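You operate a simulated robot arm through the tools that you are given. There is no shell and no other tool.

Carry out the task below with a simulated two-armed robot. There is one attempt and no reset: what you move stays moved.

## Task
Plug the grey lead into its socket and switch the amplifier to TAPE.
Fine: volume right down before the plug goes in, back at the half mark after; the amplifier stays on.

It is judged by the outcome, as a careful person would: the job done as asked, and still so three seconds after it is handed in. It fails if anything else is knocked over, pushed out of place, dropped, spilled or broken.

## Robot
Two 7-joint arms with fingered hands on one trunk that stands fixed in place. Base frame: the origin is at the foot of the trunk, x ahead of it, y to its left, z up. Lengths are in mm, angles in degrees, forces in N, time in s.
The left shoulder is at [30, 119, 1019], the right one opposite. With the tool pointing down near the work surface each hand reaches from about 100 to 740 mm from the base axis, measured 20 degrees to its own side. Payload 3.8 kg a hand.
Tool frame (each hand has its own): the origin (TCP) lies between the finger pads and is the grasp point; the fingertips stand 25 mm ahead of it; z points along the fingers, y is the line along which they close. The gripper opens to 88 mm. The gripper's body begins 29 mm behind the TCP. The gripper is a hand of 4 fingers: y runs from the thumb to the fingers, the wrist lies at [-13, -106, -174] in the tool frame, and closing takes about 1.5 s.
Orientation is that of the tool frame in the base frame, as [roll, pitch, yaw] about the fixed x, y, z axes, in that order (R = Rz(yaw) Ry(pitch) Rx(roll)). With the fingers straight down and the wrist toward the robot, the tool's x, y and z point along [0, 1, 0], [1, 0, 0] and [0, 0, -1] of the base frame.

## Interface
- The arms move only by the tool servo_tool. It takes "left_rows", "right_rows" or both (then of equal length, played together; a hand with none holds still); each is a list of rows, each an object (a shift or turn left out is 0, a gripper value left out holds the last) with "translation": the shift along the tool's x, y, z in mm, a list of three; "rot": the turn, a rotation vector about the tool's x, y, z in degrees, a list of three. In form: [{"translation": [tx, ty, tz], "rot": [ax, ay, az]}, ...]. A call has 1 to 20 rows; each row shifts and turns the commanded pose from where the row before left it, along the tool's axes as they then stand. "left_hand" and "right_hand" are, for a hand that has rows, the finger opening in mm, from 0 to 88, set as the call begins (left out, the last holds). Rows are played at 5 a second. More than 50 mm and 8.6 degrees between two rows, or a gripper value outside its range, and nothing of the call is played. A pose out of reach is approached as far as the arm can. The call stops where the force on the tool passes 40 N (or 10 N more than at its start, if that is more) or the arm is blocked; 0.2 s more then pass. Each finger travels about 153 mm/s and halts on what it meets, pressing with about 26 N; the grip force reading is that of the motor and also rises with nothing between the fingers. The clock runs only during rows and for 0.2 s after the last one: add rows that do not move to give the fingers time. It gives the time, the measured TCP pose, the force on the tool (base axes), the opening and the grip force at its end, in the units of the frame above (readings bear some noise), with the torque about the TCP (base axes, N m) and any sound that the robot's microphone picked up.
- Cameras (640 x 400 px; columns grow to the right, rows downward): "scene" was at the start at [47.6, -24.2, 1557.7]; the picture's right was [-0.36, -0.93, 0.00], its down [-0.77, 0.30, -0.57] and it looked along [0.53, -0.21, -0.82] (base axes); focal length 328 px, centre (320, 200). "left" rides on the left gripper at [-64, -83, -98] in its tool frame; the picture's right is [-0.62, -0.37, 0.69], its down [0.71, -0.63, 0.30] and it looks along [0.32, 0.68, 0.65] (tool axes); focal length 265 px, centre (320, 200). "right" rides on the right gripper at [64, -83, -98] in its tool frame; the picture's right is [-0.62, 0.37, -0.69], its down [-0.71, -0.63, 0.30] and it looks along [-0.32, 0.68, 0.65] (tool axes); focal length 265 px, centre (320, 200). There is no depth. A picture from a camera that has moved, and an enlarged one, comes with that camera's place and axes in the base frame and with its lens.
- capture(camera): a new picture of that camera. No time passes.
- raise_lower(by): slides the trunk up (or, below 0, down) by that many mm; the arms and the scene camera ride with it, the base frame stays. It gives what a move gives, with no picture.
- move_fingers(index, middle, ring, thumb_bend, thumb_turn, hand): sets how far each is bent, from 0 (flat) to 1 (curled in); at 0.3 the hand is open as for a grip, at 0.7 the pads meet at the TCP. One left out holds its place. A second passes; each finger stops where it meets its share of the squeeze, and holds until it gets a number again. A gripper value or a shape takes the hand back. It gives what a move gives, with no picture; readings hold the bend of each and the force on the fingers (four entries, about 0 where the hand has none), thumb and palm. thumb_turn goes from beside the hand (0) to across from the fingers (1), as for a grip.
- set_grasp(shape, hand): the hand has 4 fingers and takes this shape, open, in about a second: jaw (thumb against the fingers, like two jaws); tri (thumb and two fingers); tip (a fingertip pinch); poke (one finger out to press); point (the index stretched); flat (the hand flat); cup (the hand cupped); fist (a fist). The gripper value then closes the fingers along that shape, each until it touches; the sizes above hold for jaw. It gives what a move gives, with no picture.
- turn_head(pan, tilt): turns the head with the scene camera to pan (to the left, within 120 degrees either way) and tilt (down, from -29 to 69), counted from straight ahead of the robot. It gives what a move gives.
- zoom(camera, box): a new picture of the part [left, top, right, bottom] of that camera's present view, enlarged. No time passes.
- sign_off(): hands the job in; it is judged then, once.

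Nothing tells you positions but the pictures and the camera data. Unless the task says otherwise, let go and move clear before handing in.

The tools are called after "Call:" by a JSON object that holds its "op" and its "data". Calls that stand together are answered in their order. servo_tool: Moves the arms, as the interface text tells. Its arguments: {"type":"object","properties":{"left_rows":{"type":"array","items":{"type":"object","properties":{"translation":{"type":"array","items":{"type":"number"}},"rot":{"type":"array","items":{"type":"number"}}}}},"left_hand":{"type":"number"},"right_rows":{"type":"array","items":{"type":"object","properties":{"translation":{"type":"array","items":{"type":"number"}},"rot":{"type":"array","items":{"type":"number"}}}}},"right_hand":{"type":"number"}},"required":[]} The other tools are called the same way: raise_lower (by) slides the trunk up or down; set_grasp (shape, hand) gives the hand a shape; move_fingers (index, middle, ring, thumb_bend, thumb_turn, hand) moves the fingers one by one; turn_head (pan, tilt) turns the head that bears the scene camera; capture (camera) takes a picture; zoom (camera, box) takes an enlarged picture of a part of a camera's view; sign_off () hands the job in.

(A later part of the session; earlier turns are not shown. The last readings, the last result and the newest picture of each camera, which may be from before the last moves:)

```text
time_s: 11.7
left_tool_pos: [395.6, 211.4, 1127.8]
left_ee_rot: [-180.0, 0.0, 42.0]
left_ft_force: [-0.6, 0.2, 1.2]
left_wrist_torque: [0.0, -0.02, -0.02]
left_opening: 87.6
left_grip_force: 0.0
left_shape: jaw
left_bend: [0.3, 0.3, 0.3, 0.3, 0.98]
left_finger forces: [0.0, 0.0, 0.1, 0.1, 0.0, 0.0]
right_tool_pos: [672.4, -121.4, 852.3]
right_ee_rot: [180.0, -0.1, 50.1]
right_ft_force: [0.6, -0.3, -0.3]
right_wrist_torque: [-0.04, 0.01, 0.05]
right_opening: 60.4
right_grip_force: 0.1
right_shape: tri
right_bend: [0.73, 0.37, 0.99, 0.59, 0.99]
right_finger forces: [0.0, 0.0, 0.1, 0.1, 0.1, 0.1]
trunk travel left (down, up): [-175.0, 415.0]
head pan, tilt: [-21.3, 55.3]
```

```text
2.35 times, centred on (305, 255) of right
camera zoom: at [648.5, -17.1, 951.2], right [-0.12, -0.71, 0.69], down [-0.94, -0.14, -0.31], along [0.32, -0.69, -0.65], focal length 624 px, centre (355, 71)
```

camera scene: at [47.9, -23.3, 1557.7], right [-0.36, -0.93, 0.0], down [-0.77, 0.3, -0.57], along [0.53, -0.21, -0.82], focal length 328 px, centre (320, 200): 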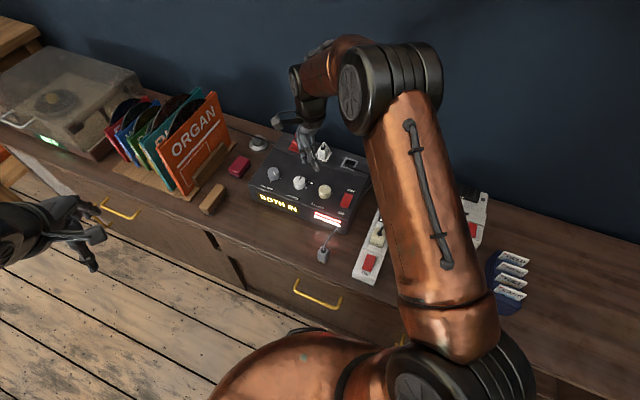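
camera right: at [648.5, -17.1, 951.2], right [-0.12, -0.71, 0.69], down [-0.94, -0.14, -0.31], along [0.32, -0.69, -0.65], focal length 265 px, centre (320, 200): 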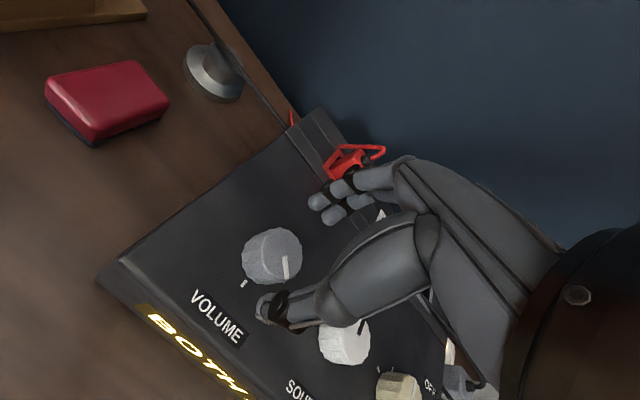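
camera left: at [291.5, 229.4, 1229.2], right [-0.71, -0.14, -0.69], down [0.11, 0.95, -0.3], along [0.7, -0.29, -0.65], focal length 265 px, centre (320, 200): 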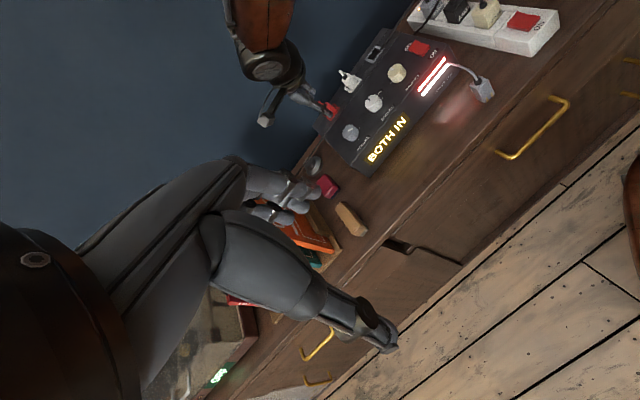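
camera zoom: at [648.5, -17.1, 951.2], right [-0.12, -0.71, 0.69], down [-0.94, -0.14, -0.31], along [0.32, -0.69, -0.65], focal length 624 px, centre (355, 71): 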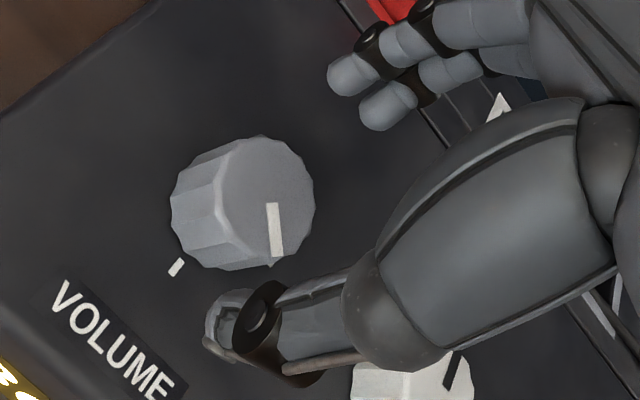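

The centring is within a couple of millimetres, allowing for sensor noise. I'll lower the fingertips around the knob, still open and slowly.

Call:
{"op": "servo_tool", "data": {"right_rows": [{"translation": [1.1, -0.9, 8]}, {"translation": [0, 0, 8]}, {"translation": [0, 0, 7]}, {"translation": [0, 0, 5]}, {"translation": [0, 0, 0]}]}}

Call:
{"op": "zoom", "data": {"camera": "right", "box": [225, 170, 385, 340]}}

Call:
{"op": "zoom", "data": {"camera": "left", "box": [300, 90, 380, 160]}}

```text
time_s: 12.9
left_tool_pos: [395.3, 212.5, 1129.9]
left_ee_rot: [180.0, 0.0, 42.0]
left_ft_force: [-0.4, 0.3, -0.1]
left_wrist_torque: [-0.01, 0.02, 0.0]
left_opening: 87.6
left_grip_force: 0.0
left_shape: jaw
left_bend: [0.3, 0.3, 0.3, 0.3, 0.98]
left_finger forces: [0.0, 0.0, 0.0, 0.1, 0.0, 0.0]
right_tool_pos: [672.8, -118.8, 824.1]
right_ee_rot: [179.9, 0.0, 50.0]
right_ft_force: [0.1, 0.4, -0.7]
right_wrist_torque: [0.0, -0.01, -0.01]
right_opening: 60.2
right_grip_force: 0.1
right_shape: tri
right_bend: [0.73, 0.37, 0.99, 0.59, 0.99]
right_finger forces: [0.1, 0.0, 0.1, 0.0, 0.0, 0.0]
trunk travel left (down, up): [-175.0, 415.0]
head pan, tilt: [-21.3, 55.3]
```

```text
2.35 times, centred on (305, 255) of right
camera zoom: at [648.8, -15.6, 923.1], right [-0.12, -0.71, 0.69], down [-0.94, -0.14, -0.31], along [0.32, -0.69, -0.65], focal length 624 px, centre (355, 71)
```

zoom: 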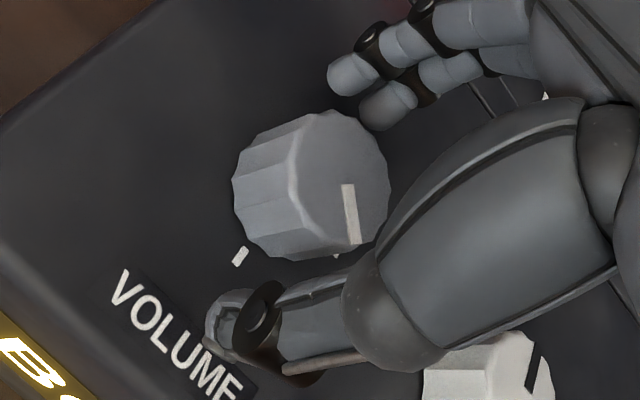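

```text
5.71 times, centred on (340, 125) of left
camera zoom: at [291.3, 229.5, 1229.3], right [-0.71, -0.14, -0.69], down [0.11, 0.95, -0.3], along [0.7, -0.29, -0.65], focal length 1517 px, centre (206, 629)
```

zoom: 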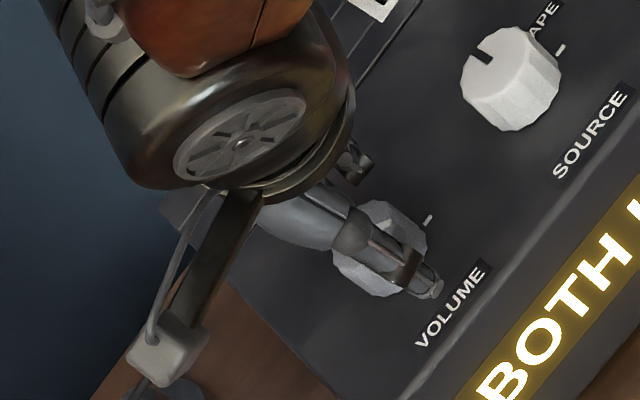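

The knob sits between the thumb and the two fingers. I'll close on it gently.

Call:
{"op": "servo_tool", "data": {"right_rows": [{"translation": [1, -0.8, 0]}, {"translation": [0, 0, 0]}, {"translation": [0, 0, 0]}, {"translation": [0, 0, 0]}, {"translation": [0, 0, 0]}, {"translation": [0, 0, 0]}], "right_hand": 26}}

Call:
{"op": "zoom", "data": {"camera": "right", "box": [225, 170, 385, 340]}}

Call:
{"op": "zoom", "data": {"camera": "left", "box": [300, 90, 380, 160]}}

```text
time_s: 14.3
left_tool_pos: [395.2, 211.1, 1129.3]
left_ee_rot: [179.9, -0.1, 42.0]
left_ft_force: [0.4, 0.4, -0.1]
left_wrist_torque: [0.02, -0.01, 0.03]
left_opening: 87.3
left_grip_force: 0.0
left_shape: jaw
left_bend: [0.3, 0.3, 0.3, 0.3, 0.98]
left_finger forces: [0.1, 0.0, 0.1, 0.0, 0.0, 0.1]
right_tool_pos: [673.6, -117.5, 824.3]
right_ee_rot: [-180.0, 0.0, 50.0]
right_ft_force: [1.6, -1.4, -1.6]
right_wrist_torque: [-0.06, -0.04, 0.0]
right_opening: 26.7
right_grip_force: 25.9
right_shape: tri
right_bend: [0.74, 0.5, 1.0, 0.75, 1.0]
right_finger forces: [11.1, 13.0, 0.0, 0.1, 22.3, 0.1]
trunk travel left (down, up): [-175.0, 415.0]
head pan, tilt: [-21.3, 55.3]
```

```text
2.35 times, centred on (305, 255) of right
camera zoom: at [648.8, -14.7, 923.0], right [-0.12, -0.71, 0.69], down [-0.94, -0.14, -0.31], along [0.32, -0.69, -0.65], focal length 624 px, centre (355, 71)
```

zoom: 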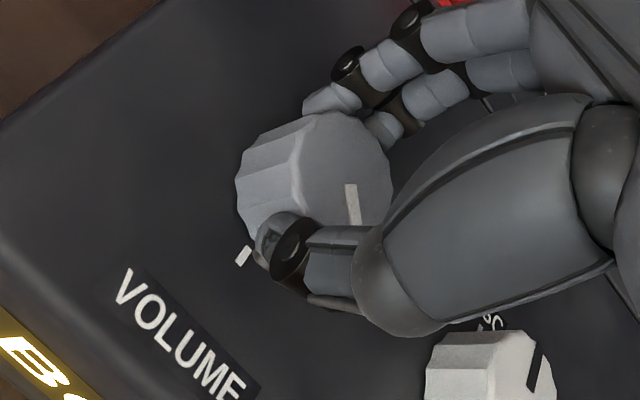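

```text
5.71 times, centred on (340, 125) of left
camera zoom: at [291.5, 229.3, 1229.3], right [-0.71, -0.14, -0.69], down [0.11, 0.95, -0.3], along [0.7, -0.29, -0.65], focal length 1517 px, centre (206, 629)
```

zoom: 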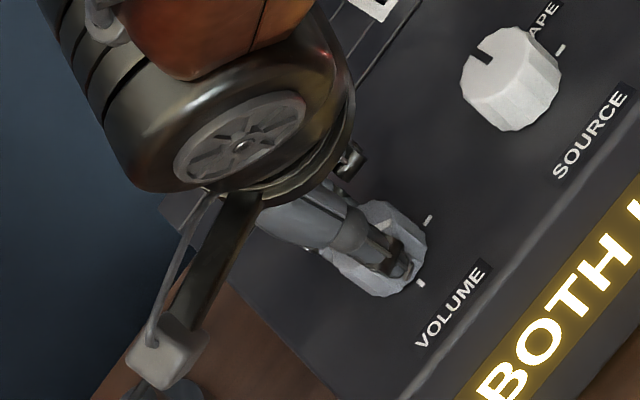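

I have a firm three-point grip on the knob. I'll turn it counter-clockwise (down) by 24° first and check what happens.

Call:
{"op": "servo_tool", "data": {"right_rows": [{"rot": [0, 0, -6]}, {"rot": [0, 0, -6]}, {"rot": [0, 0, -6]}, {"rot": [0, 0, -6]}, {"translation": [0, 0, 0]}]}}

Call:
{"op": "zoom", "data": {"camera": "right", "box": [225, 170, 385, 340]}}

Call:
{"op": "zoom", "data": {"camera": "left", "box": [300, 40, 480, 180]}}

```text
time_s: 15.5
left_tool_pos: [393.7, 211.1, 1129.8]
left_ee_rot: [-180.0, -0.1, 42.0]
left_ft_force: [0.3, -0.3, -0.2]
left_wrist_torque: [-0.01, 0.01, -0.01]
left_opening: 87.6
left_grip_force: 0.0
left_shape: jaw
left_bend: [0.3, 0.3, 0.3, 0.3, 0.98]
left_finger forces: [0.1, 0.0, 0.0, 0.0, 0.1, 0.0]
right_tool_pos: [671.8, -117.6, 824.0]
right_ee_rot: [179.9, 0.0, 74.1]
right_ft_force: [-4.3, -3.9, -0.1]
right_wrist_torque: [-0.09, 0.08, -0.05]
right_opening: 26.2
right_grip_force: 25.9
right_shape: tri
right_bend: [0.74, 0.51, 1.0, 0.75, 1.0]
right_finger forces: [10.0, 13.2, 0.0, 0.1, 26.7, 0.0]
trunk travel left (down, up): [-175.0, 415.0]
head pan, tilt: [-21.3, 55.3]
```

```text
2.35 times, centred on (305, 255) of right
camera zoom: at [608.1, -33.1, 922.9], right [0.18, -0.7, 0.69], down [-0.8, -0.51, -0.3], along [0.57, -0.5, -0.65], focal length 624 px, centre (355, 71)
```

zoom: 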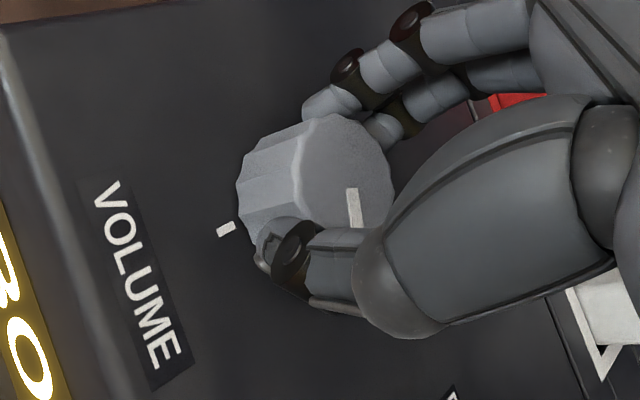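

```text
2.86 times, centred on (390, 110) of left
camera zoom: at [290.8, 229.1, 1229.4], right [-0.71, -0.14, -0.69], down [0.11, 0.95, -0.3], along [0.7, -0.29, -0.65], focal length 758 px, centre (120, 457)
```

zoom: 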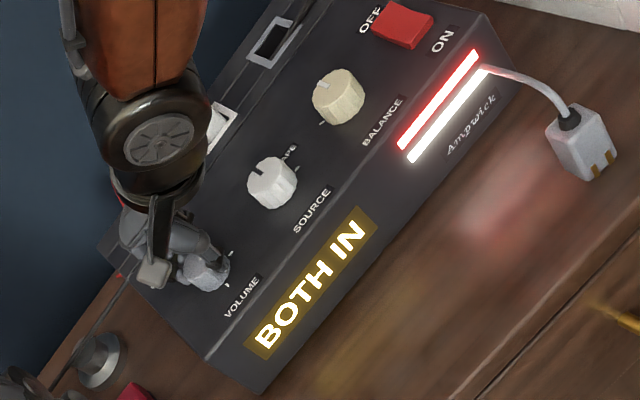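

The knob turns with the hand. I'll carry on counter-clockwise.

Call:
{"op": "servo_tool", "data": {"right_rows": [{"rot": [0, 0, -7]}, {"rot": [0, 0, -7]}, {"rot": [0, 0, -7]}, {"rot": [0, 0, -7]}, {"rot": [0, 0, -7]}, {"rot": [0, 0, -7]}, {"translation": [0, 0, 0]}]}}

Call:
{"op": "zoom", "data": {"camera": "right", "box": [225, 170, 385, 340]}}

Call:
{"op": "zoom", "data": {"camera": "left", "box": [300, 40, 480, 180]}}

```text
time_s: 17.1
left_tool_pos: [394.4, 210.1, 1129.9]
left_ee_rot: [-179.9, 0.0, 42.1]
left_ft_force: [0.0, 0.6, -0.3]
left_wrist_torque: [-0.03, 0.01, 0.0]
left_opening: 87.8
left_grip_force: 0.1
left_shape: jaw
left_bend: [0.3, 0.3, 0.3, 0.3, 0.98]
left_finger forces: [0.0, 0.1, 0.0, 0.1, 0.1, 0.0]
right_tool_pos: [672.3, -118.3, 823.9]
right_ee_rot: [179.9, 0.1, 116.1]
right_ft_force: [-7.1, -9.2, -0.3]
right_wrist_torque: [-0.19, 0.2, -0.04]
right_opening: 25.7
right_grip_force: 26.1
right_shape: tri
right_bend: [0.74, 0.53, 1.0, 0.74, 1.0]
right_finger forces: [8.5, 11.3, 0.0, 0.1, 29.4, 0.0]
trunk travel left (down, up): [-175.0, 415.0]
head pan, tilt: [-21.3, 55.3]
```

```text
2.35 times, centred on (305, 255) of right
camera zoom: at [567.6, -97.6, 923.0], right [0.6, -0.39, 0.69], down [-0.25, -0.92, -0.3], along [0.76, 0.01, -0.65], focal length 624 px, centre (355, 71)
```

zoom: 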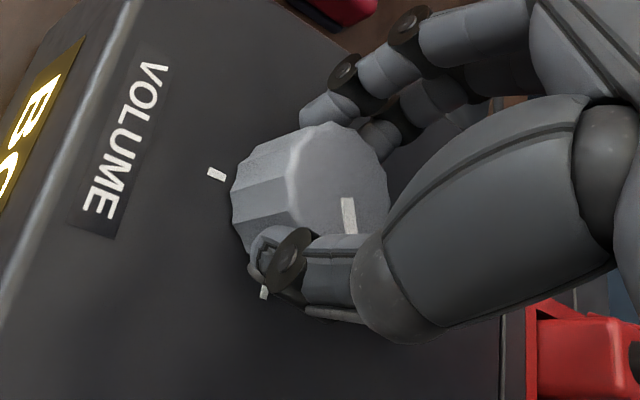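

```text
2.86 times, centred on (390, 110) of left
camera zoom: at [290.7, 228.5, 1229.6], right [-0.71, -0.14, -0.69], down [0.11, 0.95, -0.3], along [0.7, -0.29, -0.65], focal length 758 px, centre (120, 457)
```

zoom: 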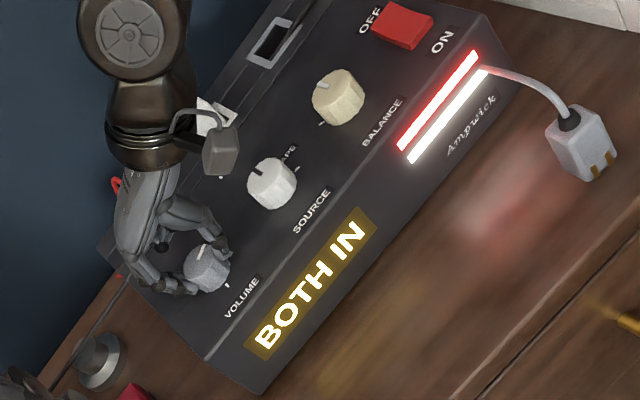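

Now about 66° down with no stop yet, and a slight side load on the grip. I'll re-centre by about a millimetre and turn a little further.

Call:
{"op": "servo_tool", "data": {"right_rows": [{"translation": [-0.6, -1.4, 0], "rot": [0, 0, -5]}, {"rot": [0, 0, -6]}, {"rot": [0, 0, -6]}, {"translation": [0, 0, 0]}]}}

Call:
{"op": "zoom", "data": {"camera": "right", "box": [225, 170, 385, 340]}}

Call:
{"op": "zoom", "data": {"camera": "left", "box": [300, 40, 480, 180]}}

```text
time_s: 18.1
left_tool_pos: [394.5, 210.5, 1129.8]
left_ee_rot: [-180.0, 0.1, 41.9]
left_ft_force: [-0.2, 0.7, 0.1]
left_wrist_torque: [-0.02, 0.0, 0.0]
left_opening: 87.3
left_grip_force: 0.1
left_shape: jaw
left_bend: [0.3, 0.3, 0.3, 0.3, 0.98]
left_finger forces: [0.0, 0.1, 0.0, 0.0, 0.0, 0.0]
right_tool_pos: [671.1, -120.7, 823.9]
right_ee_rot: [179.9, 0.1, 133.1]
right_ft_force: [-4.3, -8.4, 0.3]
right_wrist_torque: [-0.24, 0.14, 0.0]
right_opening: 25.5
right_grip_force: 25.7
right_shape: tri
right_bend: [0.74, 0.53, 1.0, 0.74, 1.0]
right_finger forces: [9.2, 11.2, 0.0, 0.1, 28.8, 0.1]
trunk travel left (down, up): [-175.0, 415.0]
head pan, tilt: [-21.3, 55.3]
```

```text
2.35 times, centred on (305, 255) of right
camera zoom: at [565.3, -129.6, 923.1], right [0.69, -0.2, 0.69], down [0.03, -0.95, -0.3], along [0.72, 0.23, -0.65], focal length 624 px, centre (355, 71)
```

zoom: 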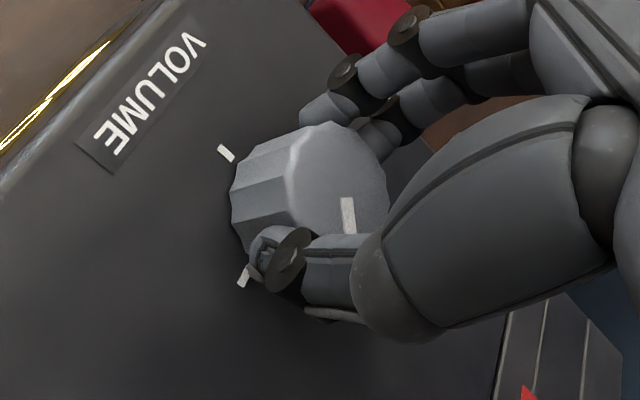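

```text
2.86 times, centred on (390, 110) of left
camera zoom: at [290.9, 228.5, 1229.6], right [-0.71, -0.14, -0.69], down [0.11, 0.95, -0.3], along [0.7, -0.29, -0.65], focal length 758 px, centre (120, 457)
```

zoom: 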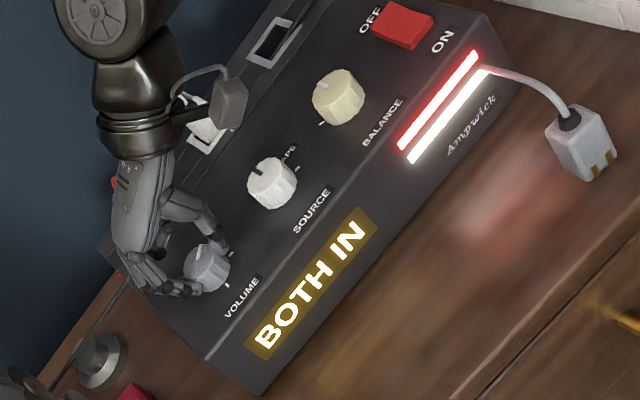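

The arm still has room. The pointer is now roughly 50° from the rear mark, so I'll keep turning down and watch for the end stop.

Call:
{"op": "servo_tool", "data": {"right_rows": [{"translation": [-1.0, -0.8, 0], "rot": [0, 0, -6]}, {"rot": [0, 0, -6]}, {"rot": [0, 0, -6]}, {"rot": [0, 0, -6]}, {"translation": [0, 0, 0]}]}}

Call:
{"op": "zoom", "data": {"camera": "right", "box": [225, 170, 385, 340]}}

Call:
{"op": "zoom", "data": {"camera": "left", "box": [300, 40, 480, 180]}}

```text
time_s: 19.3
left_tool_pos: [396.8, 210.9, 1128.7]
left_ee_rot: [-179.8, 0.1, 42.1]
left_ft_force: [-1.1, 0.9, -0.3]
left_wrist_torque: [-0.04, 0.02, 0.0]
left_opening: 87.6
left_grip_force: 0.1
left_shape: jaw
left_bend: [0.3, 0.3, 0.3, 0.3, 0.98]
left_finger forces: [0.0, 0.0, 0.0, 0.0, 0.1, 0.0]
right_tool_pos: [658.1, -122.4, 824.7]
right_ee_rot: [179.9, 0.2, 157.0]
right_ft_force: [13.8, -5.9, -0.2]
right_wrist_torque: [-0.03, -0.27, -0.08]
right_opening: 23.5
right_grip_force: 26.0
right_shape: tri
right_bend: [0.76, 0.49, 1.0, 0.74, 1.0]
right_finger forces: [3.5, 14.7, 0.1, 0.1, 17.7, 0.1]
right hand out of reach, approached as far as the arm can: row 3, 4
trunk travel left (down, up): [-175.0, 415.0]
head pan, tilt: [-21.3, 55.3]
```

```text
2.35 times, centred on (305, 255) of right
camera zoom: at [565.5, -173.2, 922.9], right [0.71, 0.1, 0.69], down [0.41, -0.86, -0.3], along [0.57, 0.5, -0.65], focal length 624 px, centre (355, 71)
```

zoom: 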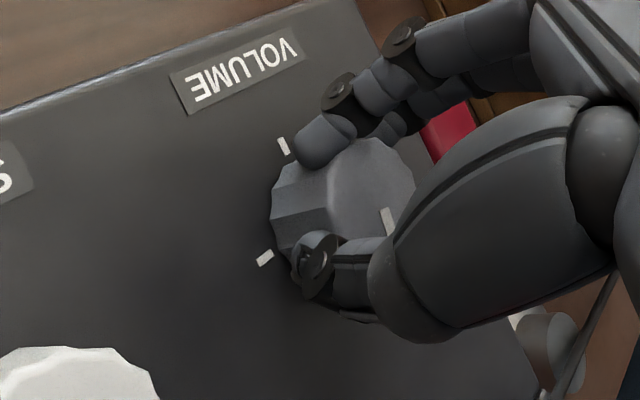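

```text
2.86 times, centred on (390, 110) of left
camera zoom: at [293.0, 229.1, 1229.0], right [-0.71, -0.14, -0.69], down [0.11, 0.95, -0.3], along [0.7, -0.29, -0.66], focal length 758 px, centre (120, 457)
```

zoom: 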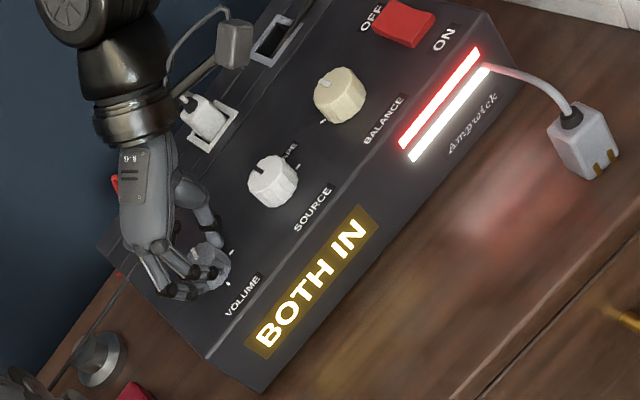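

The arm hit its reach limit at that angle, and the grip has drifted off-centre. I'll let go, lift clear, swing the hand back clockwise and take a fresh grip.

Call:
{"op": "servo_tool", "data": {"right_rows": [{"translation": [0, 0, 0]}, {"translation": [0, 0, 0]}, {"translation": [0, 0, 0]}, {"translation": [0, 0, -12]}, {"translation": [0, 0, -20]}, {"translation": [0, 0, -20]}, {"rot": [0, 0, 8]}, {"rot": [0, 0, 8]}, {"rot": [0, 0, 8]}, {"rot": [0, 0, 8]}, {"rot": [0, 0, 8]}, {"rot": [0, 0, 8]}, {"rot": [0, 0, 8]}, {"rot": [0, 0, 8]}, {"rot": [0, 0, 8]}, {"rot": [0, 0, 8]}, {"rot": [0, 0, 8]}, {"rot": [0, 0, 8]}, {"translation": [0, 0, 0]}], "right_hand": 66}}

Call:
{"op": "capture", "data": {"camera": "right"}}

Call:
{"op": "zoom", "data": {"camera": "left", "box": [300, 40, 480, 180]}}

```text
time_s: 23.3
left_tool_pos: [394.9, 210.8, 1129.0]
left_ee_rot: [180.0, 0.0, 42.0]
left_ft_force: [-0.6, -0.2, 0.6]
left_wrist_torque: [0.01, -0.03, -0.01]
left_opening: 87.5
left_grip_force: 0.1
left_shape: jaw
left_bend: [0.3, 0.3, 0.3, 0.3, 0.98]
left_finger forces: [0.1, 0.1, 0.1, 0.0, 0.0, 0.1]
right_tool_pos: [656.8, -120.9, 876.1]
right_ee_rot: [179.9, -0.1, 60.9]
right_ft_force: [-0.1, 0.8, -0.9]
right_wrist_torque: [-0.03, 0.02, -0.02]
right_opening: 65.6
right_grip_force: 0.1
right_shape: tri
right_bend: [0.27, 0.36, 0.99, 0.54, 0.99]
right_finger forces: [0.0, 0.0, 0.1, 0.0, 0.1, 0.1]
trunk travel left (down, up): [-175.0, 415.0]
head pan, tilt: [-21.3, 55.3]
```

```text
taken
camera right: at [613.5, -24.2, 975.6], right [0.02, -0.72, 0.69], down [-0.9, -0.32, -0.31], along [0.44, -0.62, -0.65], focal length 265 px, centre (320, 200)
```

right: 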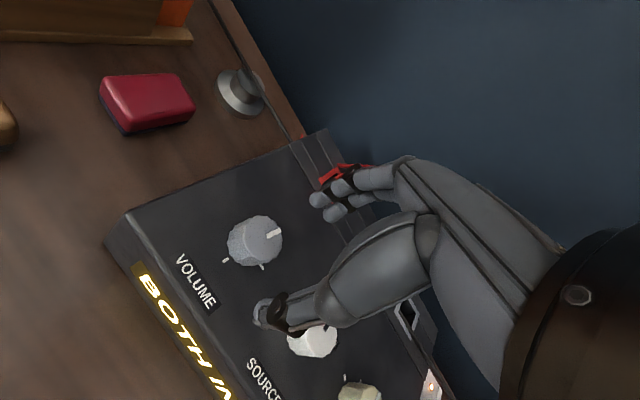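

```text
2.86 times, centred on (390, 110) of left
camera zoom: at [291.3, 229.2, 1229.3], right [-0.71, -0.14, -0.69], down [0.11, 0.95, -0.3], along [0.7, -0.29, -0.65], focal length 758 px, centre (120, 457)
```

zoom: 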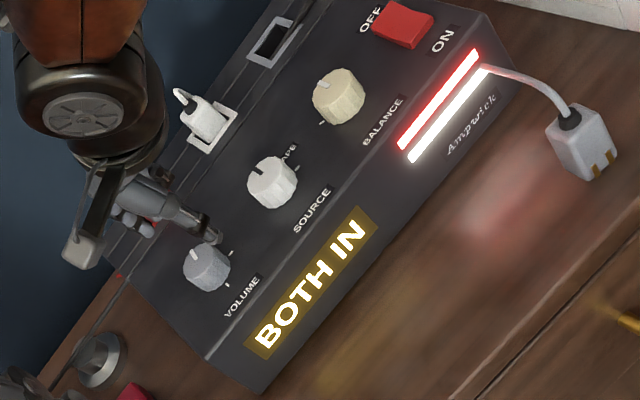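

The knob's pointer has moved round towards the rear mark. I'll zoom in to read it.

Call:
{"op": "zoom", "data": {"camera": "right", "box": [210, 200, 300, 280]}}

Call:
{"op": "zoom", "data": {"camera": "left", "box": [345, 115, 385, 150]}}

```text
5.00 times, centred on (255, 240) of right
camera zoom: at [613.5, -24.2, 975.6], right [0.02, -0.72, 0.69], down [-0.9, -0.32, -0.31], along [0.44, -0.62, -0.65], focal length 1327 px, centre (645, 0)
```

zoom: 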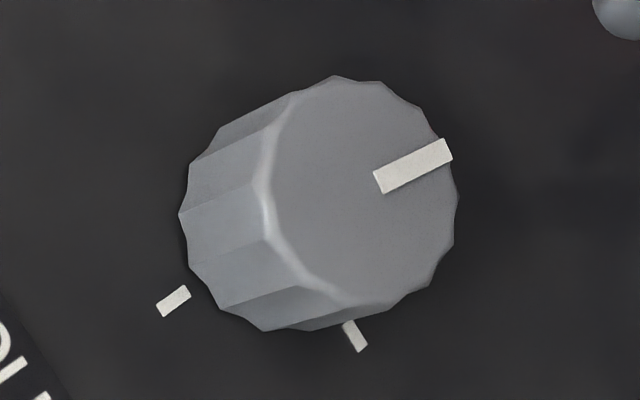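

```text
11.43 times, centred on (365, 132) of left
camera zoom: at [291.3, 229.2, 1229.3], right [-0.71, -0.14, -0.69], down [0.11, 0.95, -0.3], along [0.7, -0.29, -0.65], focal length 3033 px, centre (-194, 971)
```

zoom: 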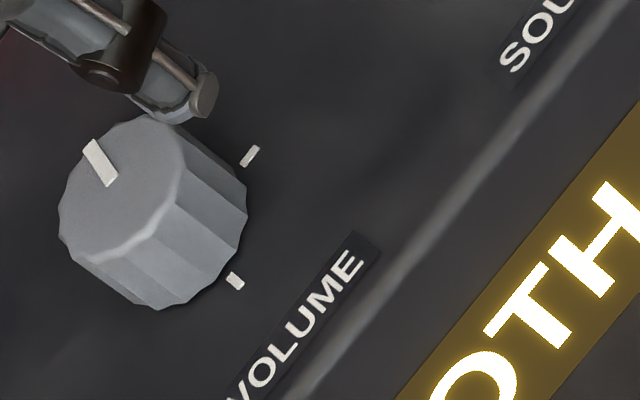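

The pointer reads about 15° short of the rear mark. I'll re-centre over the knob, come down, regrip and turn it on to the end stop.

Call:
{"op": "servo_tool", "data": {"right_rows": [{"translation": [8.8, 11.7, 0]}, {"translation": [0, 0, 16]}, {"translation": [0, 0, 16]}, {"translation": [0, 0, 12]}, {"translation": [0, 0, 8]}, {"translation": [0, 0, 0]}]}}

Call:
{"op": "zoom", "data": {"camera": "right", "box": [225, 170, 385, 340]}}

```text
time_s: 24.7
left_tool_pos: [395.9, 211.0, 1128.8]
left_ee_rot: [-180.0, 0.1, 42.0]
left_ft_force: [-0.2, 1.4, 0.1]
left_wrist_torque: [0.01, 0.0, 0.0]
left_opening: 87.8
left_grip_force: 0.1
left_shape: jaw
left_bend: [0.3, 0.3, 0.3, 0.3, 0.98]
left_finger forces: [0.1, 0.1, 0.1, 0.1, 0.0, 0.1]
right_tool_pos: [671.3, -118.5, 824.2]
right_ee_rot: [179.9, -0.1, 61.0]
right_ft_force: [0.4, -0.2, 1.2]
right_wrist_torque: [-0.03, -0.02, 0.01]
right_opening: 65.7
right_grip_force: 0.1
right_shape: tri
right_bend: [0.27, 0.36, 0.99, 0.54, 0.99]
right_finger forces: [0.0, 0.1, 0.1, 0.1, 0.1, 0.1]
trunk travel left (down, up): [-175.0, 415.0]
head pan, tilt: [-21.3, 55.3]
```

```text
2.35 times, centred on (305, 255) of right
camera zoom: at [627.9, -22.3, 923.5], right [0.02, -0.72, 0.69], down [-0.9, -0.32, -0.31], along [0.44, -0.61, -0.65], focal length 624 px, centre (355, 71)
```

zoom: 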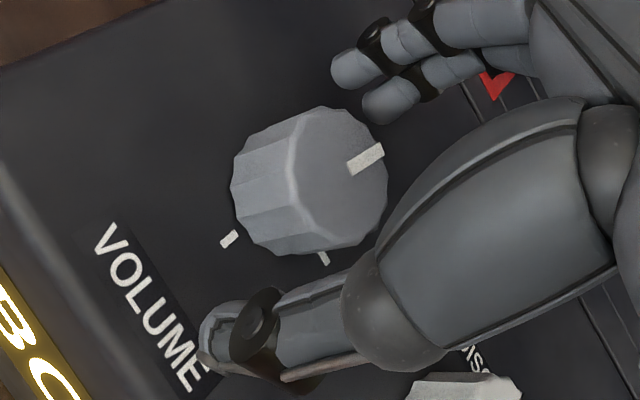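

Centred again. I'll close and turn counter-clockwise in small steps.

Call:
{"op": "servo_tool", "data": {"right_rows": [{"translation": [0, 0, 0]}, {"translation": [0, 0, 0]}, {"translation": [0, 0, 0]}, {"translation": [0, 0, 0]}, {"translation": [0, 0, 0]}, {"rot": [0, 0, -4]}, {"rot": [0, 0, -4]}, {"translation": [0, 0, 0]}], "right_hand": 26}}

Call:
{"op": "zoom", "data": {"camera": "right", "box": [225, 170, 385, 340]}}

```text
time_s: 26.5
left_tool_pos: [394.7, 211.6, 1128.7]
left_ee_rot: [-179.9, 0.0, 42.0]
left_ft_force: [-0.5, -0.3, 0.2]
left_wrist_torque: [-0.05, 0.01, 0.02]
left_opening: 87.4
left_grip_force: 0.0
left_shape: jaw
left_bend: [0.3, 0.3, 0.3, 0.3, 0.98]
left_finger forces: [0.0, 0.0, 0.0, 0.0, 0.1, 0.0]
right_tool_pos: [670.7, -119.7, 825.4]
right_ee_rot: [179.9, 0.0, 69.0]
right_ft_force: [1.5, -2.8, -0.2]
right_wrist_torque: [-0.04, -0.05, 0.0]
right_opening: 26.8
right_grip_force: 25.9
right_shape: tri
right_bend: [0.74, 0.51, 1.0, 0.75, 1.0]
right_finger forces: [11.9, 12.7, 0.1, 0.0, 23.6, 0.0]
trunk travel left (down, up): [-175.0, 415.0]
head pan, tilt: [-21.3, 55.3]
```

```text
2.35 times, centred on (305, 255) of right
camera zoom: at [614.8, -29.5, 923.3], right [0.12, -0.71, 0.69], down [-0.84, -0.44, -0.31], along [0.52, -0.55, -0.65], focal length 624 px, centre (355, 71)
```

zoom: 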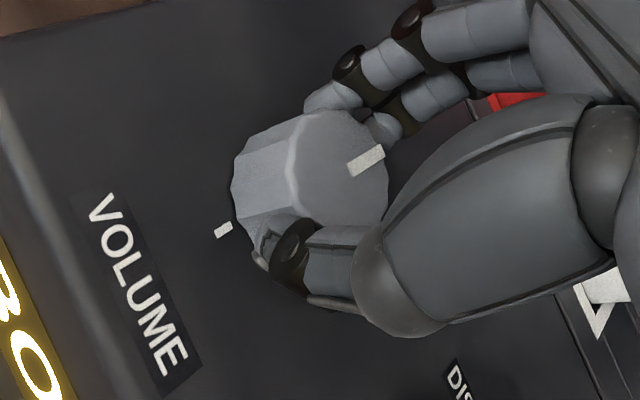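

It moved freely. Continuing towards the stop.

Call:
{"op": "servo_tool", "data": {"right_rows": [{"rot": [0, 0, -4]}, {"rot": [0, 0, -4]}, {"translation": [0, 0, 0]}]}}

Call:
{"op": "zoom", "data": {"camera": "right", "box": [225, 170, 385, 340]}}

Call:
{"op": "zoom", "data": {"camera": "left", "box": [345, 115, 385, 150]}}

```text
time_s: 27.3
left_tool_pos: [395.0, 210.5, 1129.6]
left_ee_rot: [180.0, 0.0, 42.0]
left_ft_force: [-0.7, 0.6, 0.5]
left_wrist_torque: [-0.01, -0.02, 0.0]
left_opening: 87.7
left_grip_force: 0.1
left_shape: jaw
left_bend: [0.3, 0.3, 0.3, 0.3, 0.98]
left_finger forces: [0.1, 0.0, 0.0, 0.1, 0.0, 0.1]
right_tool_pos: [670.2, -119.3, 824.4]
right_ee_rot: [180.0, -0.1, 77.0]
right_ft_force: [-0.2, -4.5, 0.6]
right_wrist_torque: [-0.11, 0.04, -0.14]
right_opening: 26.7
right_grip_force: 26.0
right_shape: tri
right_bend: [0.74, 0.51, 1.0, 0.75, 1.0]
right_finger forces: [10.3, 13.4, 0.0, 0.0, 23.5, 0.0]
trunk travel left (down, up): [-175.0, 415.0]
head pan, tilt: [-21.3, 55.3]
```

```text
2.35 times, centred on (305, 255) of right
camera zoom: at [603.0, -38.7, 923.3], right [0.22, -0.69, 0.69], down [-0.77, -0.56, -0.3], along [0.59, -0.47, -0.65], focal length 624 px, centre (355, 71)
```

zoom: 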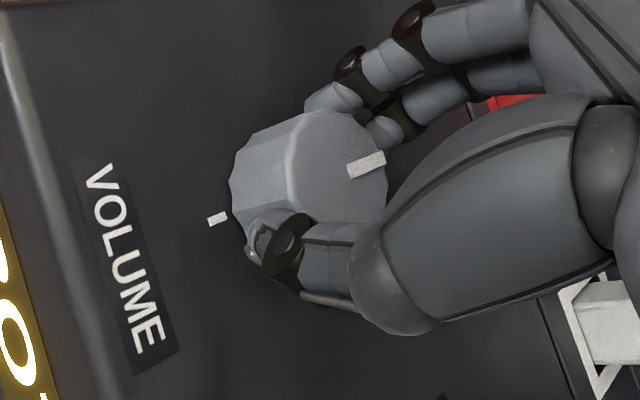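

```text
11.43 times, centred on (365, 132) of left
camera zoom: at [291.3, 229.0, 1229.4], right [-0.71, -0.14, -0.69], down [0.11, 0.95, -0.3], along [0.7, -0.29, -0.65], focal length 3033 px, centre (-194, 971)
```

zoom: 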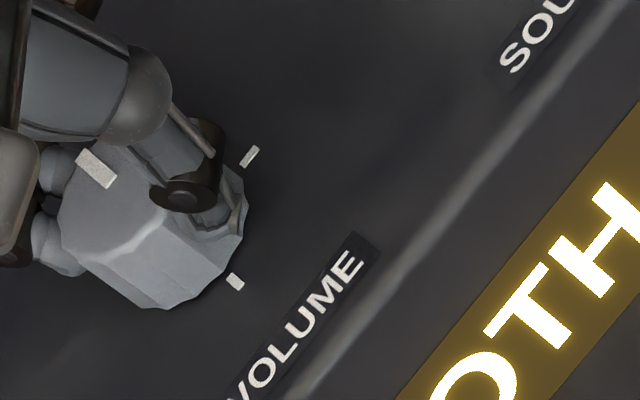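

The pointer is now in line with the rear mark and a resisting torque has appeared. I'll give it one more small nudge to confirm it's at the stop.

Call:
{"op": "servo_tool", "data": {"right_rows": [{"rot": [0, 0, -3]}, {"rot": [0, 0, -3]}, {"translation": [0, 0, 0]}]}}

Call:
{"op": "zoom", "data": {"camera": "left", "box": [345, 115, 385, 150]}}

Call:
{"op": "zoom", "data": {"camera": "left", "box": [300, 40, 480, 180]}}

```text
time_s: 28.1
left_tool_pos: [393.9, 210.4, 1129.6]
left_ee_rot: [-180.0, 0.1, 42.0]
left_ft_force: [0.1, 0.3, 1.0]
left_wrist_torque: [0.0, -0.03, 0.02]
left_opening: 87.4
left_grip_force: 0.0
left_shape: jaw
left_bend: [0.3, 0.3, 0.3, 0.3, 0.98]
left_finger forces: [0.0, 0.0, 0.0, 0.0, 0.1, 0.0]
right_tool_pos: [671.2, -121.0, 825.0]
right_ee_rot: [179.9, 0.0, 83.1]
right_ft_force: [-0.8, -8.7, 0.9]
right_wrist_torque: [-0.18, 0.0, -0.22]
right_opening: 26.8
right_grip_force: 26.5
right_shape: tri
right_bend: [0.74, 0.52, 1.0, 0.75, 0.99]
right_finger forces: [10.4, 15.0, 0.0, 0.0, 23.4, 0.0]
trunk travel left (down, up): [-175.0, 415.0]
head pan, tilt: [-21.3, 55.3]
```

```text
11.43 times, centred on (365, 132) of left
camera zoom: at [291.2, 228.5, 1229.5], right [-0.71, -0.14, -0.69], down [0.11, 0.95, -0.3], along [0.7, -0.29, -0.65], focal length 3033 px, centre (-194, 971)
```

zoom: 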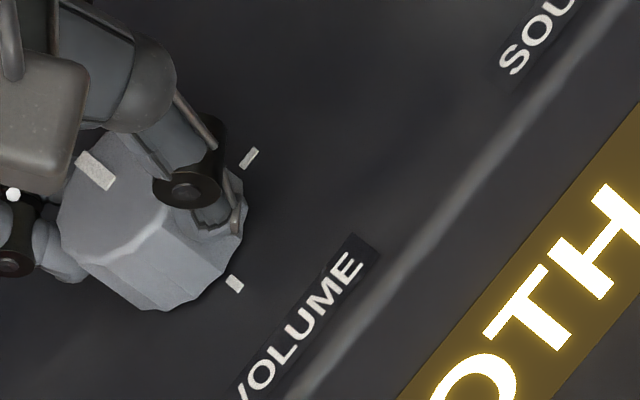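

```text
2.86 times, centred on (390, 110) of left
camera zoom: at [291.2, 228.5, 1229.5], right [-0.71, -0.14, -0.69], down [0.11, 0.95, -0.3], along [0.7, -0.29, -0.65], focal length 758 px, centre (120, 457)
```

zoom: 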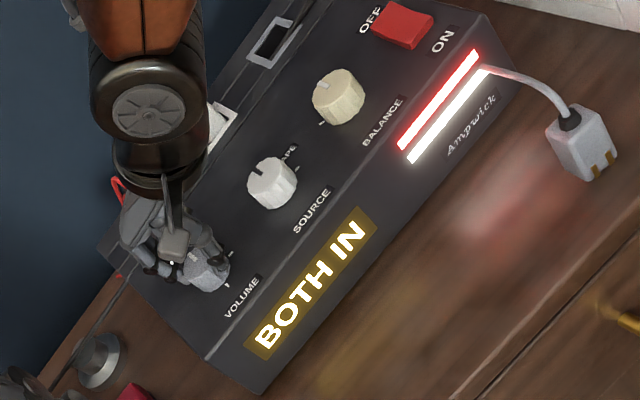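

The pointer stayed put while the torque rose, so the volume is at its stop: right down. I'll release and lift clear, then read the knob again.

Call:
{"op": "servo_tool", "data": {"right_rows": [{"translation": [0, 0, 0]}, {"translation": [0, 0, 0]}, {"translation": [0, 0, 0]}, {"translation": [0, 0, -12]}, {"translation": [0, 0, -20]}, {"translation": [0, 0, -30]}, {"translation": [0, 0, -40]}, {"translation": [0, 0, 0]}], "right_hand": 70}}

Call:
{"op": "zoom", "data": {"camera": "left", "box": [345, 115, 385, 150]}}

Call:
{"op": "capture", "data": {"camera": "right"}}

```text
time_s: 29.9
left_tool_pos: [394.9, 211.2, 1128.3]
left_ee_rot: [-180.0, 0.0, 41.9]
left_ft_force: [-0.3, 0.7, -0.3]
left_wrist_torque: [-0.01, 0.01, 0.04]
left_opening: 87.7
left_grip_force: 0.1
left_shape: jaw
left_bend: [0.3, 0.3, 0.3, 0.3, 0.98]
left_finger forces: [0.0, 0.0, 0.0, 0.0, 0.1, 0.1]
right_tool_pos: [671.1, -120.6, 927.2]
right_ee_rot: [180.0, 0.0, 83.0]
right_ft_force: [0.0, -0.9, 0.0]
right_wrist_torque: [0.0, -0.04, 0.01]
right_opening: 69.7
right_grip_force: 0.2
right_shape: tri
right_bend: [0.27, 0.34, 0.99, 0.5, 0.99]
right_finger forces: [0.0, 0.0, 0.1, 0.1, 0.0, 0.1]
trunk travel left (down, up): [-175.0, 415.0]
head pan, tilt: [-21.3, 55.3]
```

```text
11.43 times, centred on (365, 132) of left
camera zoom: at [291.7, 229.5, 1229.2], right [-0.71, -0.14, -0.69], down [0.11, 0.95, -0.3], along [0.7, -0.29, -0.65], focal length 3033 px, centre (-194, 971)
```

zoom: 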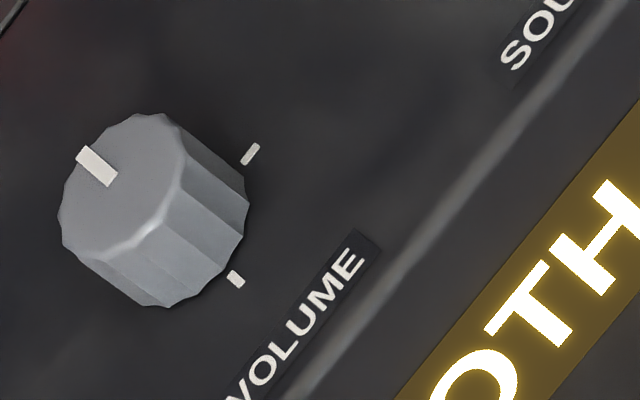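

```text
taken
camera right: at [594.6, -45.3, 1025.7], right [0.29, -0.66, 0.69], down [-0.71, -0.63, -0.3], along [0.64, -0.41, -0.65], focal length 265 px, centre (320, 200)
```

right: 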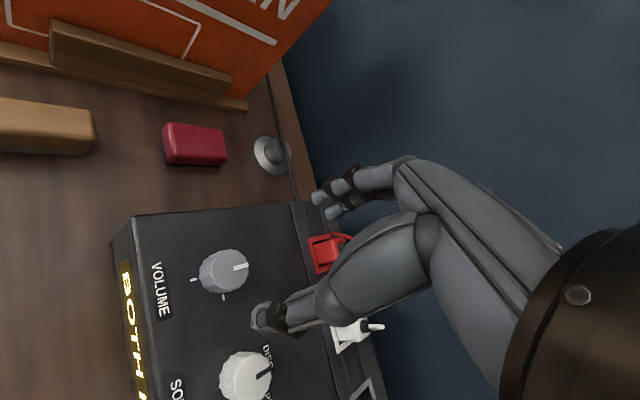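

The volume is confirmed right down. Now I'll move the right hand above the plug, turning it so the fingers close along the amplifier's front-to-back direction.

Call:
{"op": "servo_tool", "data": {"right_rows": [{"translation": [-14.2, -42.4, 0]}, {"translation": [-14.2, -42.4, 0]}, {"translation": [-14.2, -42.4, 0]}, {"translation": [-14.2, -42.4, 0]}, {"translation": [-14.2, -42.4, 0]}, {"translation": [-14.2, -42.4, 0]}, {"rot": [0, 0, 8]}, {"rot": [0, 0, 8]}, {"rot": [0, 0, 8]}, {"rot": [0, 0, 8]}, {"rot": [0, 0, 8], "translation": [0, 0, 25]}, {"translation": [0, 0, 25]}, {"translation": [0, 0, 0]}]}}

Call:
{"op": "capture", "data": {"camera": "right"}}

Call:
{"op": "capture", "data": {"camera": "scene"}}

Call:
{"op": "capture", "data": {"camera": "left"}}

```text
time_s: 32.7
left_tool_pos: [394.0, 211.2, 1129.8]
left_ee_rot: [180.0, 0.0, 41.9]
left_ft_force: [0.6, -0.1, -0.2]
left_wrist_torque: [-0.01, 0.0, -0.04]
left_opening: 87.6
left_grip_force: 0.0
left_shape: jaw
left_bend: [0.3, 0.3, 0.3, 0.3, 0.98]
left_finger forces: [0.1, 0.0, 0.0, 0.0, 0.0, 0.0]
right_tool_pos: [409.0, -173.4, 875.2]
right_ee_rot: [179.9, -0.1, 43.0]
right_ft_force: [0.2, 1.2, 0.4]
right_wrist_torque: [-0.01, 0.0, 0.0]
right_opening: 69.8
right_grip_force: 0.1
right_shape: tri
right_bend: [0.27, 0.34, 0.99, 0.5, 0.99]
right_finger forces: [0.0, 0.0, 0.0, 0.0, 0.0, 0.0]
trunk travel left (down, up): [-175.0, 415.0]
head pan, tilt: [-21.3, 55.3]
```

```text
taken
camera right: at [397.3, -68.0, 975.3], right [-0.2, -0.69, 0.69], down [-0.95, -0.03, -0.31], along [0.23, -0.72, -0.65], focal length 265 px, centre (320, 200)
```

right: 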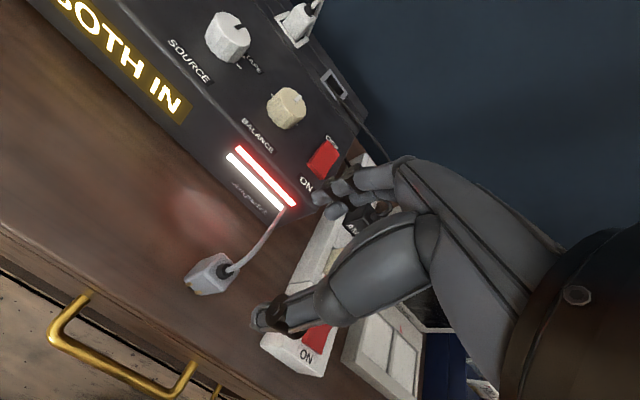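

```text
taken
camera scene: at [47.3, -23.5, 1557.8], right [-0.36, -0.93, 0.0], down [-0.77, 0.3, -0.57], along [0.53, -0.21, -0.82], focal length 328 px, centre (320, 200)
```

scene: 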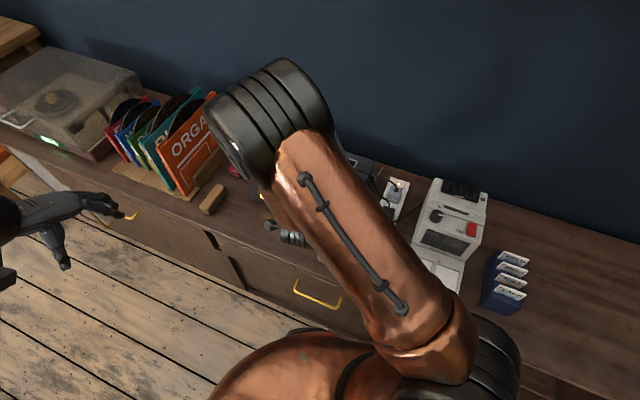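

```text
taken
camera left: at [291.0, 229.8, 1229.3], right [-0.71, -0.14, -0.69], down [0.11, 0.95, -0.3], along [0.7, -0.29, -0.65], focal length 265 px, centre (320, 200)
```

left: 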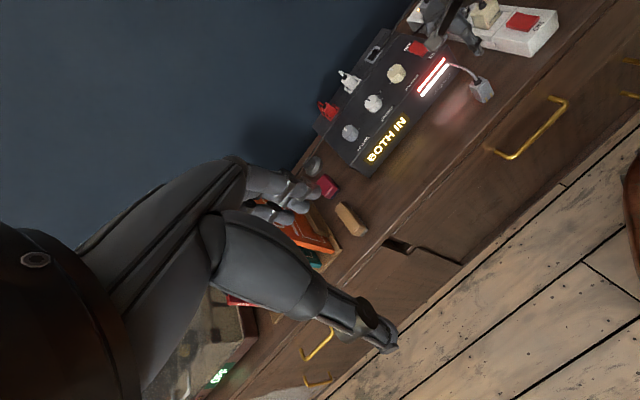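

The hand is over the plug. I'll zoom in to fix its position and angle.

Call:
{"op": "zoom", "data": {"camera": "right", "box": [170, 235, 250, 305]}}

Call:
{"op": "zoom", "data": {"camera": "left", "box": [455, 65, 510, 115]}}

```text
5.71 times, centred on (210, 270) of right
camera zoom: at [397.3, -68.0, 975.3], right [-0.2, -0.69, 0.69], down [-0.95, -0.03, -0.31], along [0.23, -0.72, -0.65], focal length 1517 px, centre (949, -200)
```

zoom: 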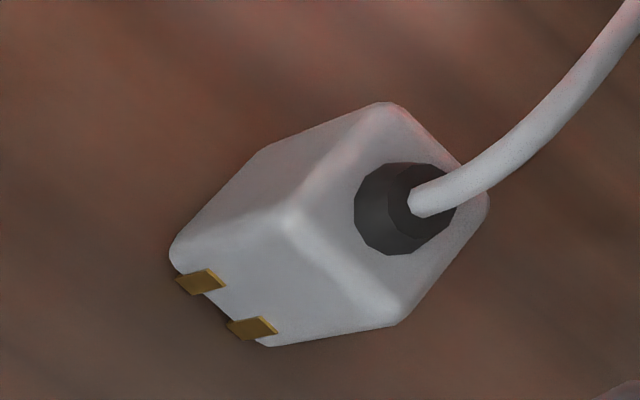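

```text
8.00 times, centred on (482, 90) of left
camera zoom: at [291.0, 229.8, 1229.3], right [-0.71, -0.14, -0.69], down [0.11, 0.95, -0.3], along [0.7, -0.29, -0.65], focal length 2123 px, centre (-980, 1080)
```

zoom: 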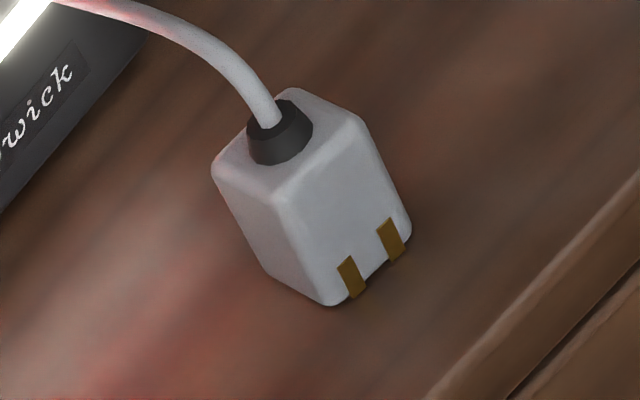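

The plug's centre is within 2 mm of the hand's axis and its yaw is a couple of degrees off. I'll correct both, narrow the fingers and lower to just above the plug.

Call:
{"op": "servo_tool", "data": {"right_rows": [{"translation": [-1.1, 1.3, 20], "rot": [0, 0, 1.7]}, {"translation": [0, 0, 30]}, {"translation": [0, 0, 25]}, {"translation": [0, 0, 15]}, {"translation": [0, 0, 0]}], "right_hand": 54}}

Call:
{"op": "zoom", "data": {"camera": "right", "box": [200, 150, 400, 340]}}

Call:
{"op": "zoom", "data": {"camera": "left", "box": [410, 40, 530, 130]}}

```text
time_s: 33.9
left_tool_pos: [395.4, 211.6, 1129.9]
left_ee_rot: [-180.0, 0.0, 42.1]
left_ft_force: [0.5, -0.3, -0.4]
left_wrist_torque: [0.0, -0.01, 0.01]
left_opening: 87.7
left_grip_force: 0.0
left_shape: jaw
left_bend: [0.3, 0.3, 0.3, 0.3, 0.98]
left_finger forces: [0.0, 0.0, 0.0, 0.0, 0.1, 0.0]
right_tool_pos: [407.4, -174.2, 785.9]
right_ee_rot: [179.9, -0.2, 41.4]
right_ft_force: [-0.1, 0.1, -0.5]
right_wrist_torque: [0.0, -0.02, 0.0]
right_opening: 54.6
right_grip_force: 0.0
right_shape: tri
right_bend: [0.73, 0.4, 0.99, 0.64, 1.0]
right_finger forces: [0.0, 0.0, 0.1, 0.0, 0.0, 0.1]
trunk travel left (down, up): [-175.0, 415.0]
head pan, tilt: [-21.3, 55.3]
```

```text
2.11 times, centred on (300, 245) of right
camera zoom: at [399.7, -68.7, 885.2], right [-0.22, -0.69, 0.69], down [-0.95, 0.0, -0.31], along [0.21, -0.73, -0.65], focal length 559 px, centre (362, 105)
```

zoom: 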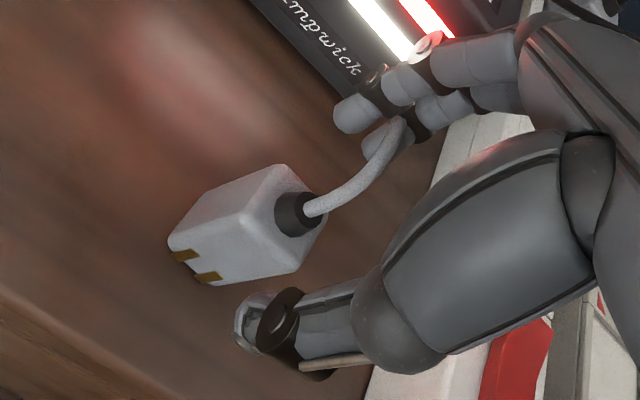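

```text
4.44 times, centred on (470, 85) of left
camera zoom: at [291.1, 229.6, 1229.3], right [-0.71, -0.14, -0.69], down [0.11, 0.95, -0.3], along [0.7, -0.29, -0.65], focal length 1180 px, centre (-347, 711)
```

zoom: 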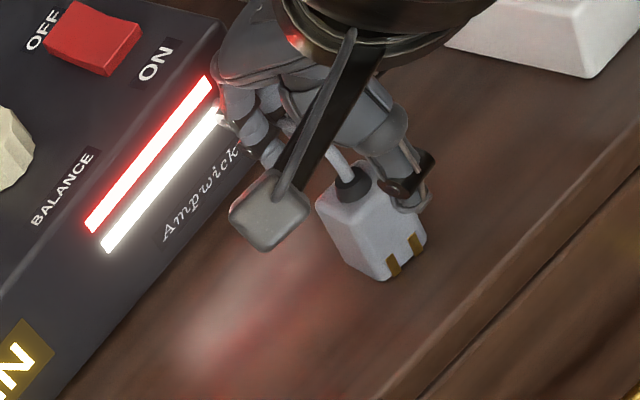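

The alignment looks good, with clear room to the amplifier's front. I'll go down the last 32 mm so the tips sit around the plug's upper half.

Call:
{"op": "servo_tool", "data": {"right_rows": [{"translation": [0, 0, 12]}, {"translation": [0, 0, 10]}, {"translation": [0, 0, 9.5]}, {"translation": [0, 0, 0]}]}}

Call:
{"op": "zoom", "data": {"camera": "right", "box": [200, 150, 400, 340]}}

Call:
{"op": "zoom", "data": {"camera": "left", "box": [410, 40, 530, 130]}}

```text
time_s: 34.9
left_tool_pos: [394.1, 211.9, 1128.8]
left_ee_rot: [179.9, 0.0, 42.0]
left_ft_force: [-0.5, 0.3, 0.5]
left_wrist_torque: [0.01, -0.03, -0.02]
left_opening: 87.5
left_grip_force: 0.0
left_shape: jaw
left_bend: [0.3, 0.3, 0.3, 0.3, 0.98]
left_finger forces: [0.0, 0.0, 0.0, 0.0, 0.0, 0.0]
right_tool_pos: [408.1, -174.7, 755.4]
right_ee_rot: [179.8, -0.1, 41.5]
right_ft_force: [0.1, 0.4, -0.2]
right_wrist_torque: [0.02, 0.02, 0.02]
right_opening: 54.3
right_grip_force: 0.0
right_shape: tri
right_bend: [0.73, 0.4, 0.99, 0.64, 1.0]
right_finger forces: [0.0, 0.0, 0.0, 0.0, 0.1, 0.0]
trunk travel left (down, up): [-175.0, 415.0]
head pan, tilt: [-21.3, 55.3]
```

```text
2.11 times, centred on (300, 245) of right
camera zoom: at [400.3, -69.4, 854.0], right [-0.22, -0.69, 0.69], down [-0.95, 0.0, -0.31], along [0.21, -0.73, -0.65], focal length 559 px, centre (362, 105)
```

zoom: 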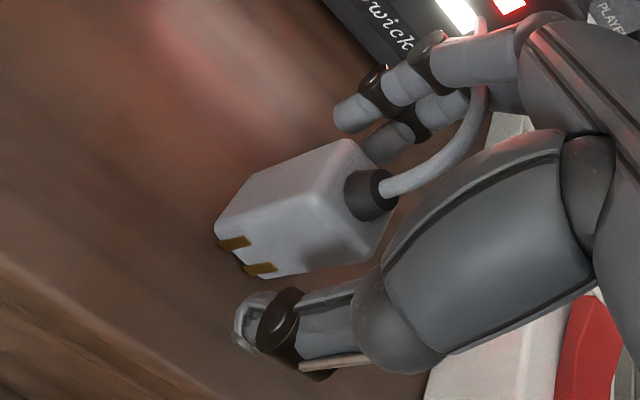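

```text
4.44 times, centred on (470, 85) of left
camera zoom: at [291.1, 229.5, 1229.3], right [-0.71, -0.14, -0.69], down [0.11, 0.95, -0.3], along [0.7, -0.29, -0.65], focal length 1180 px, centre (-347, 711)
```

zoom: 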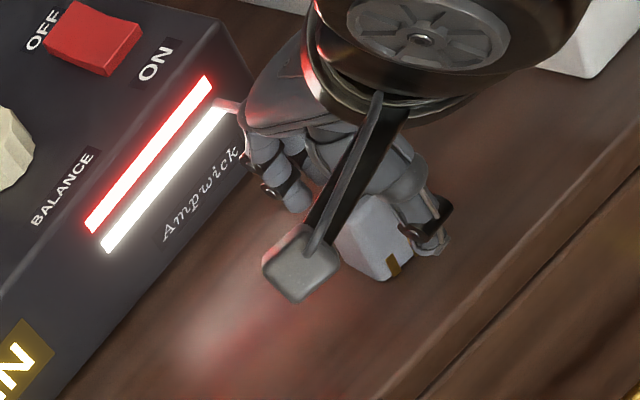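

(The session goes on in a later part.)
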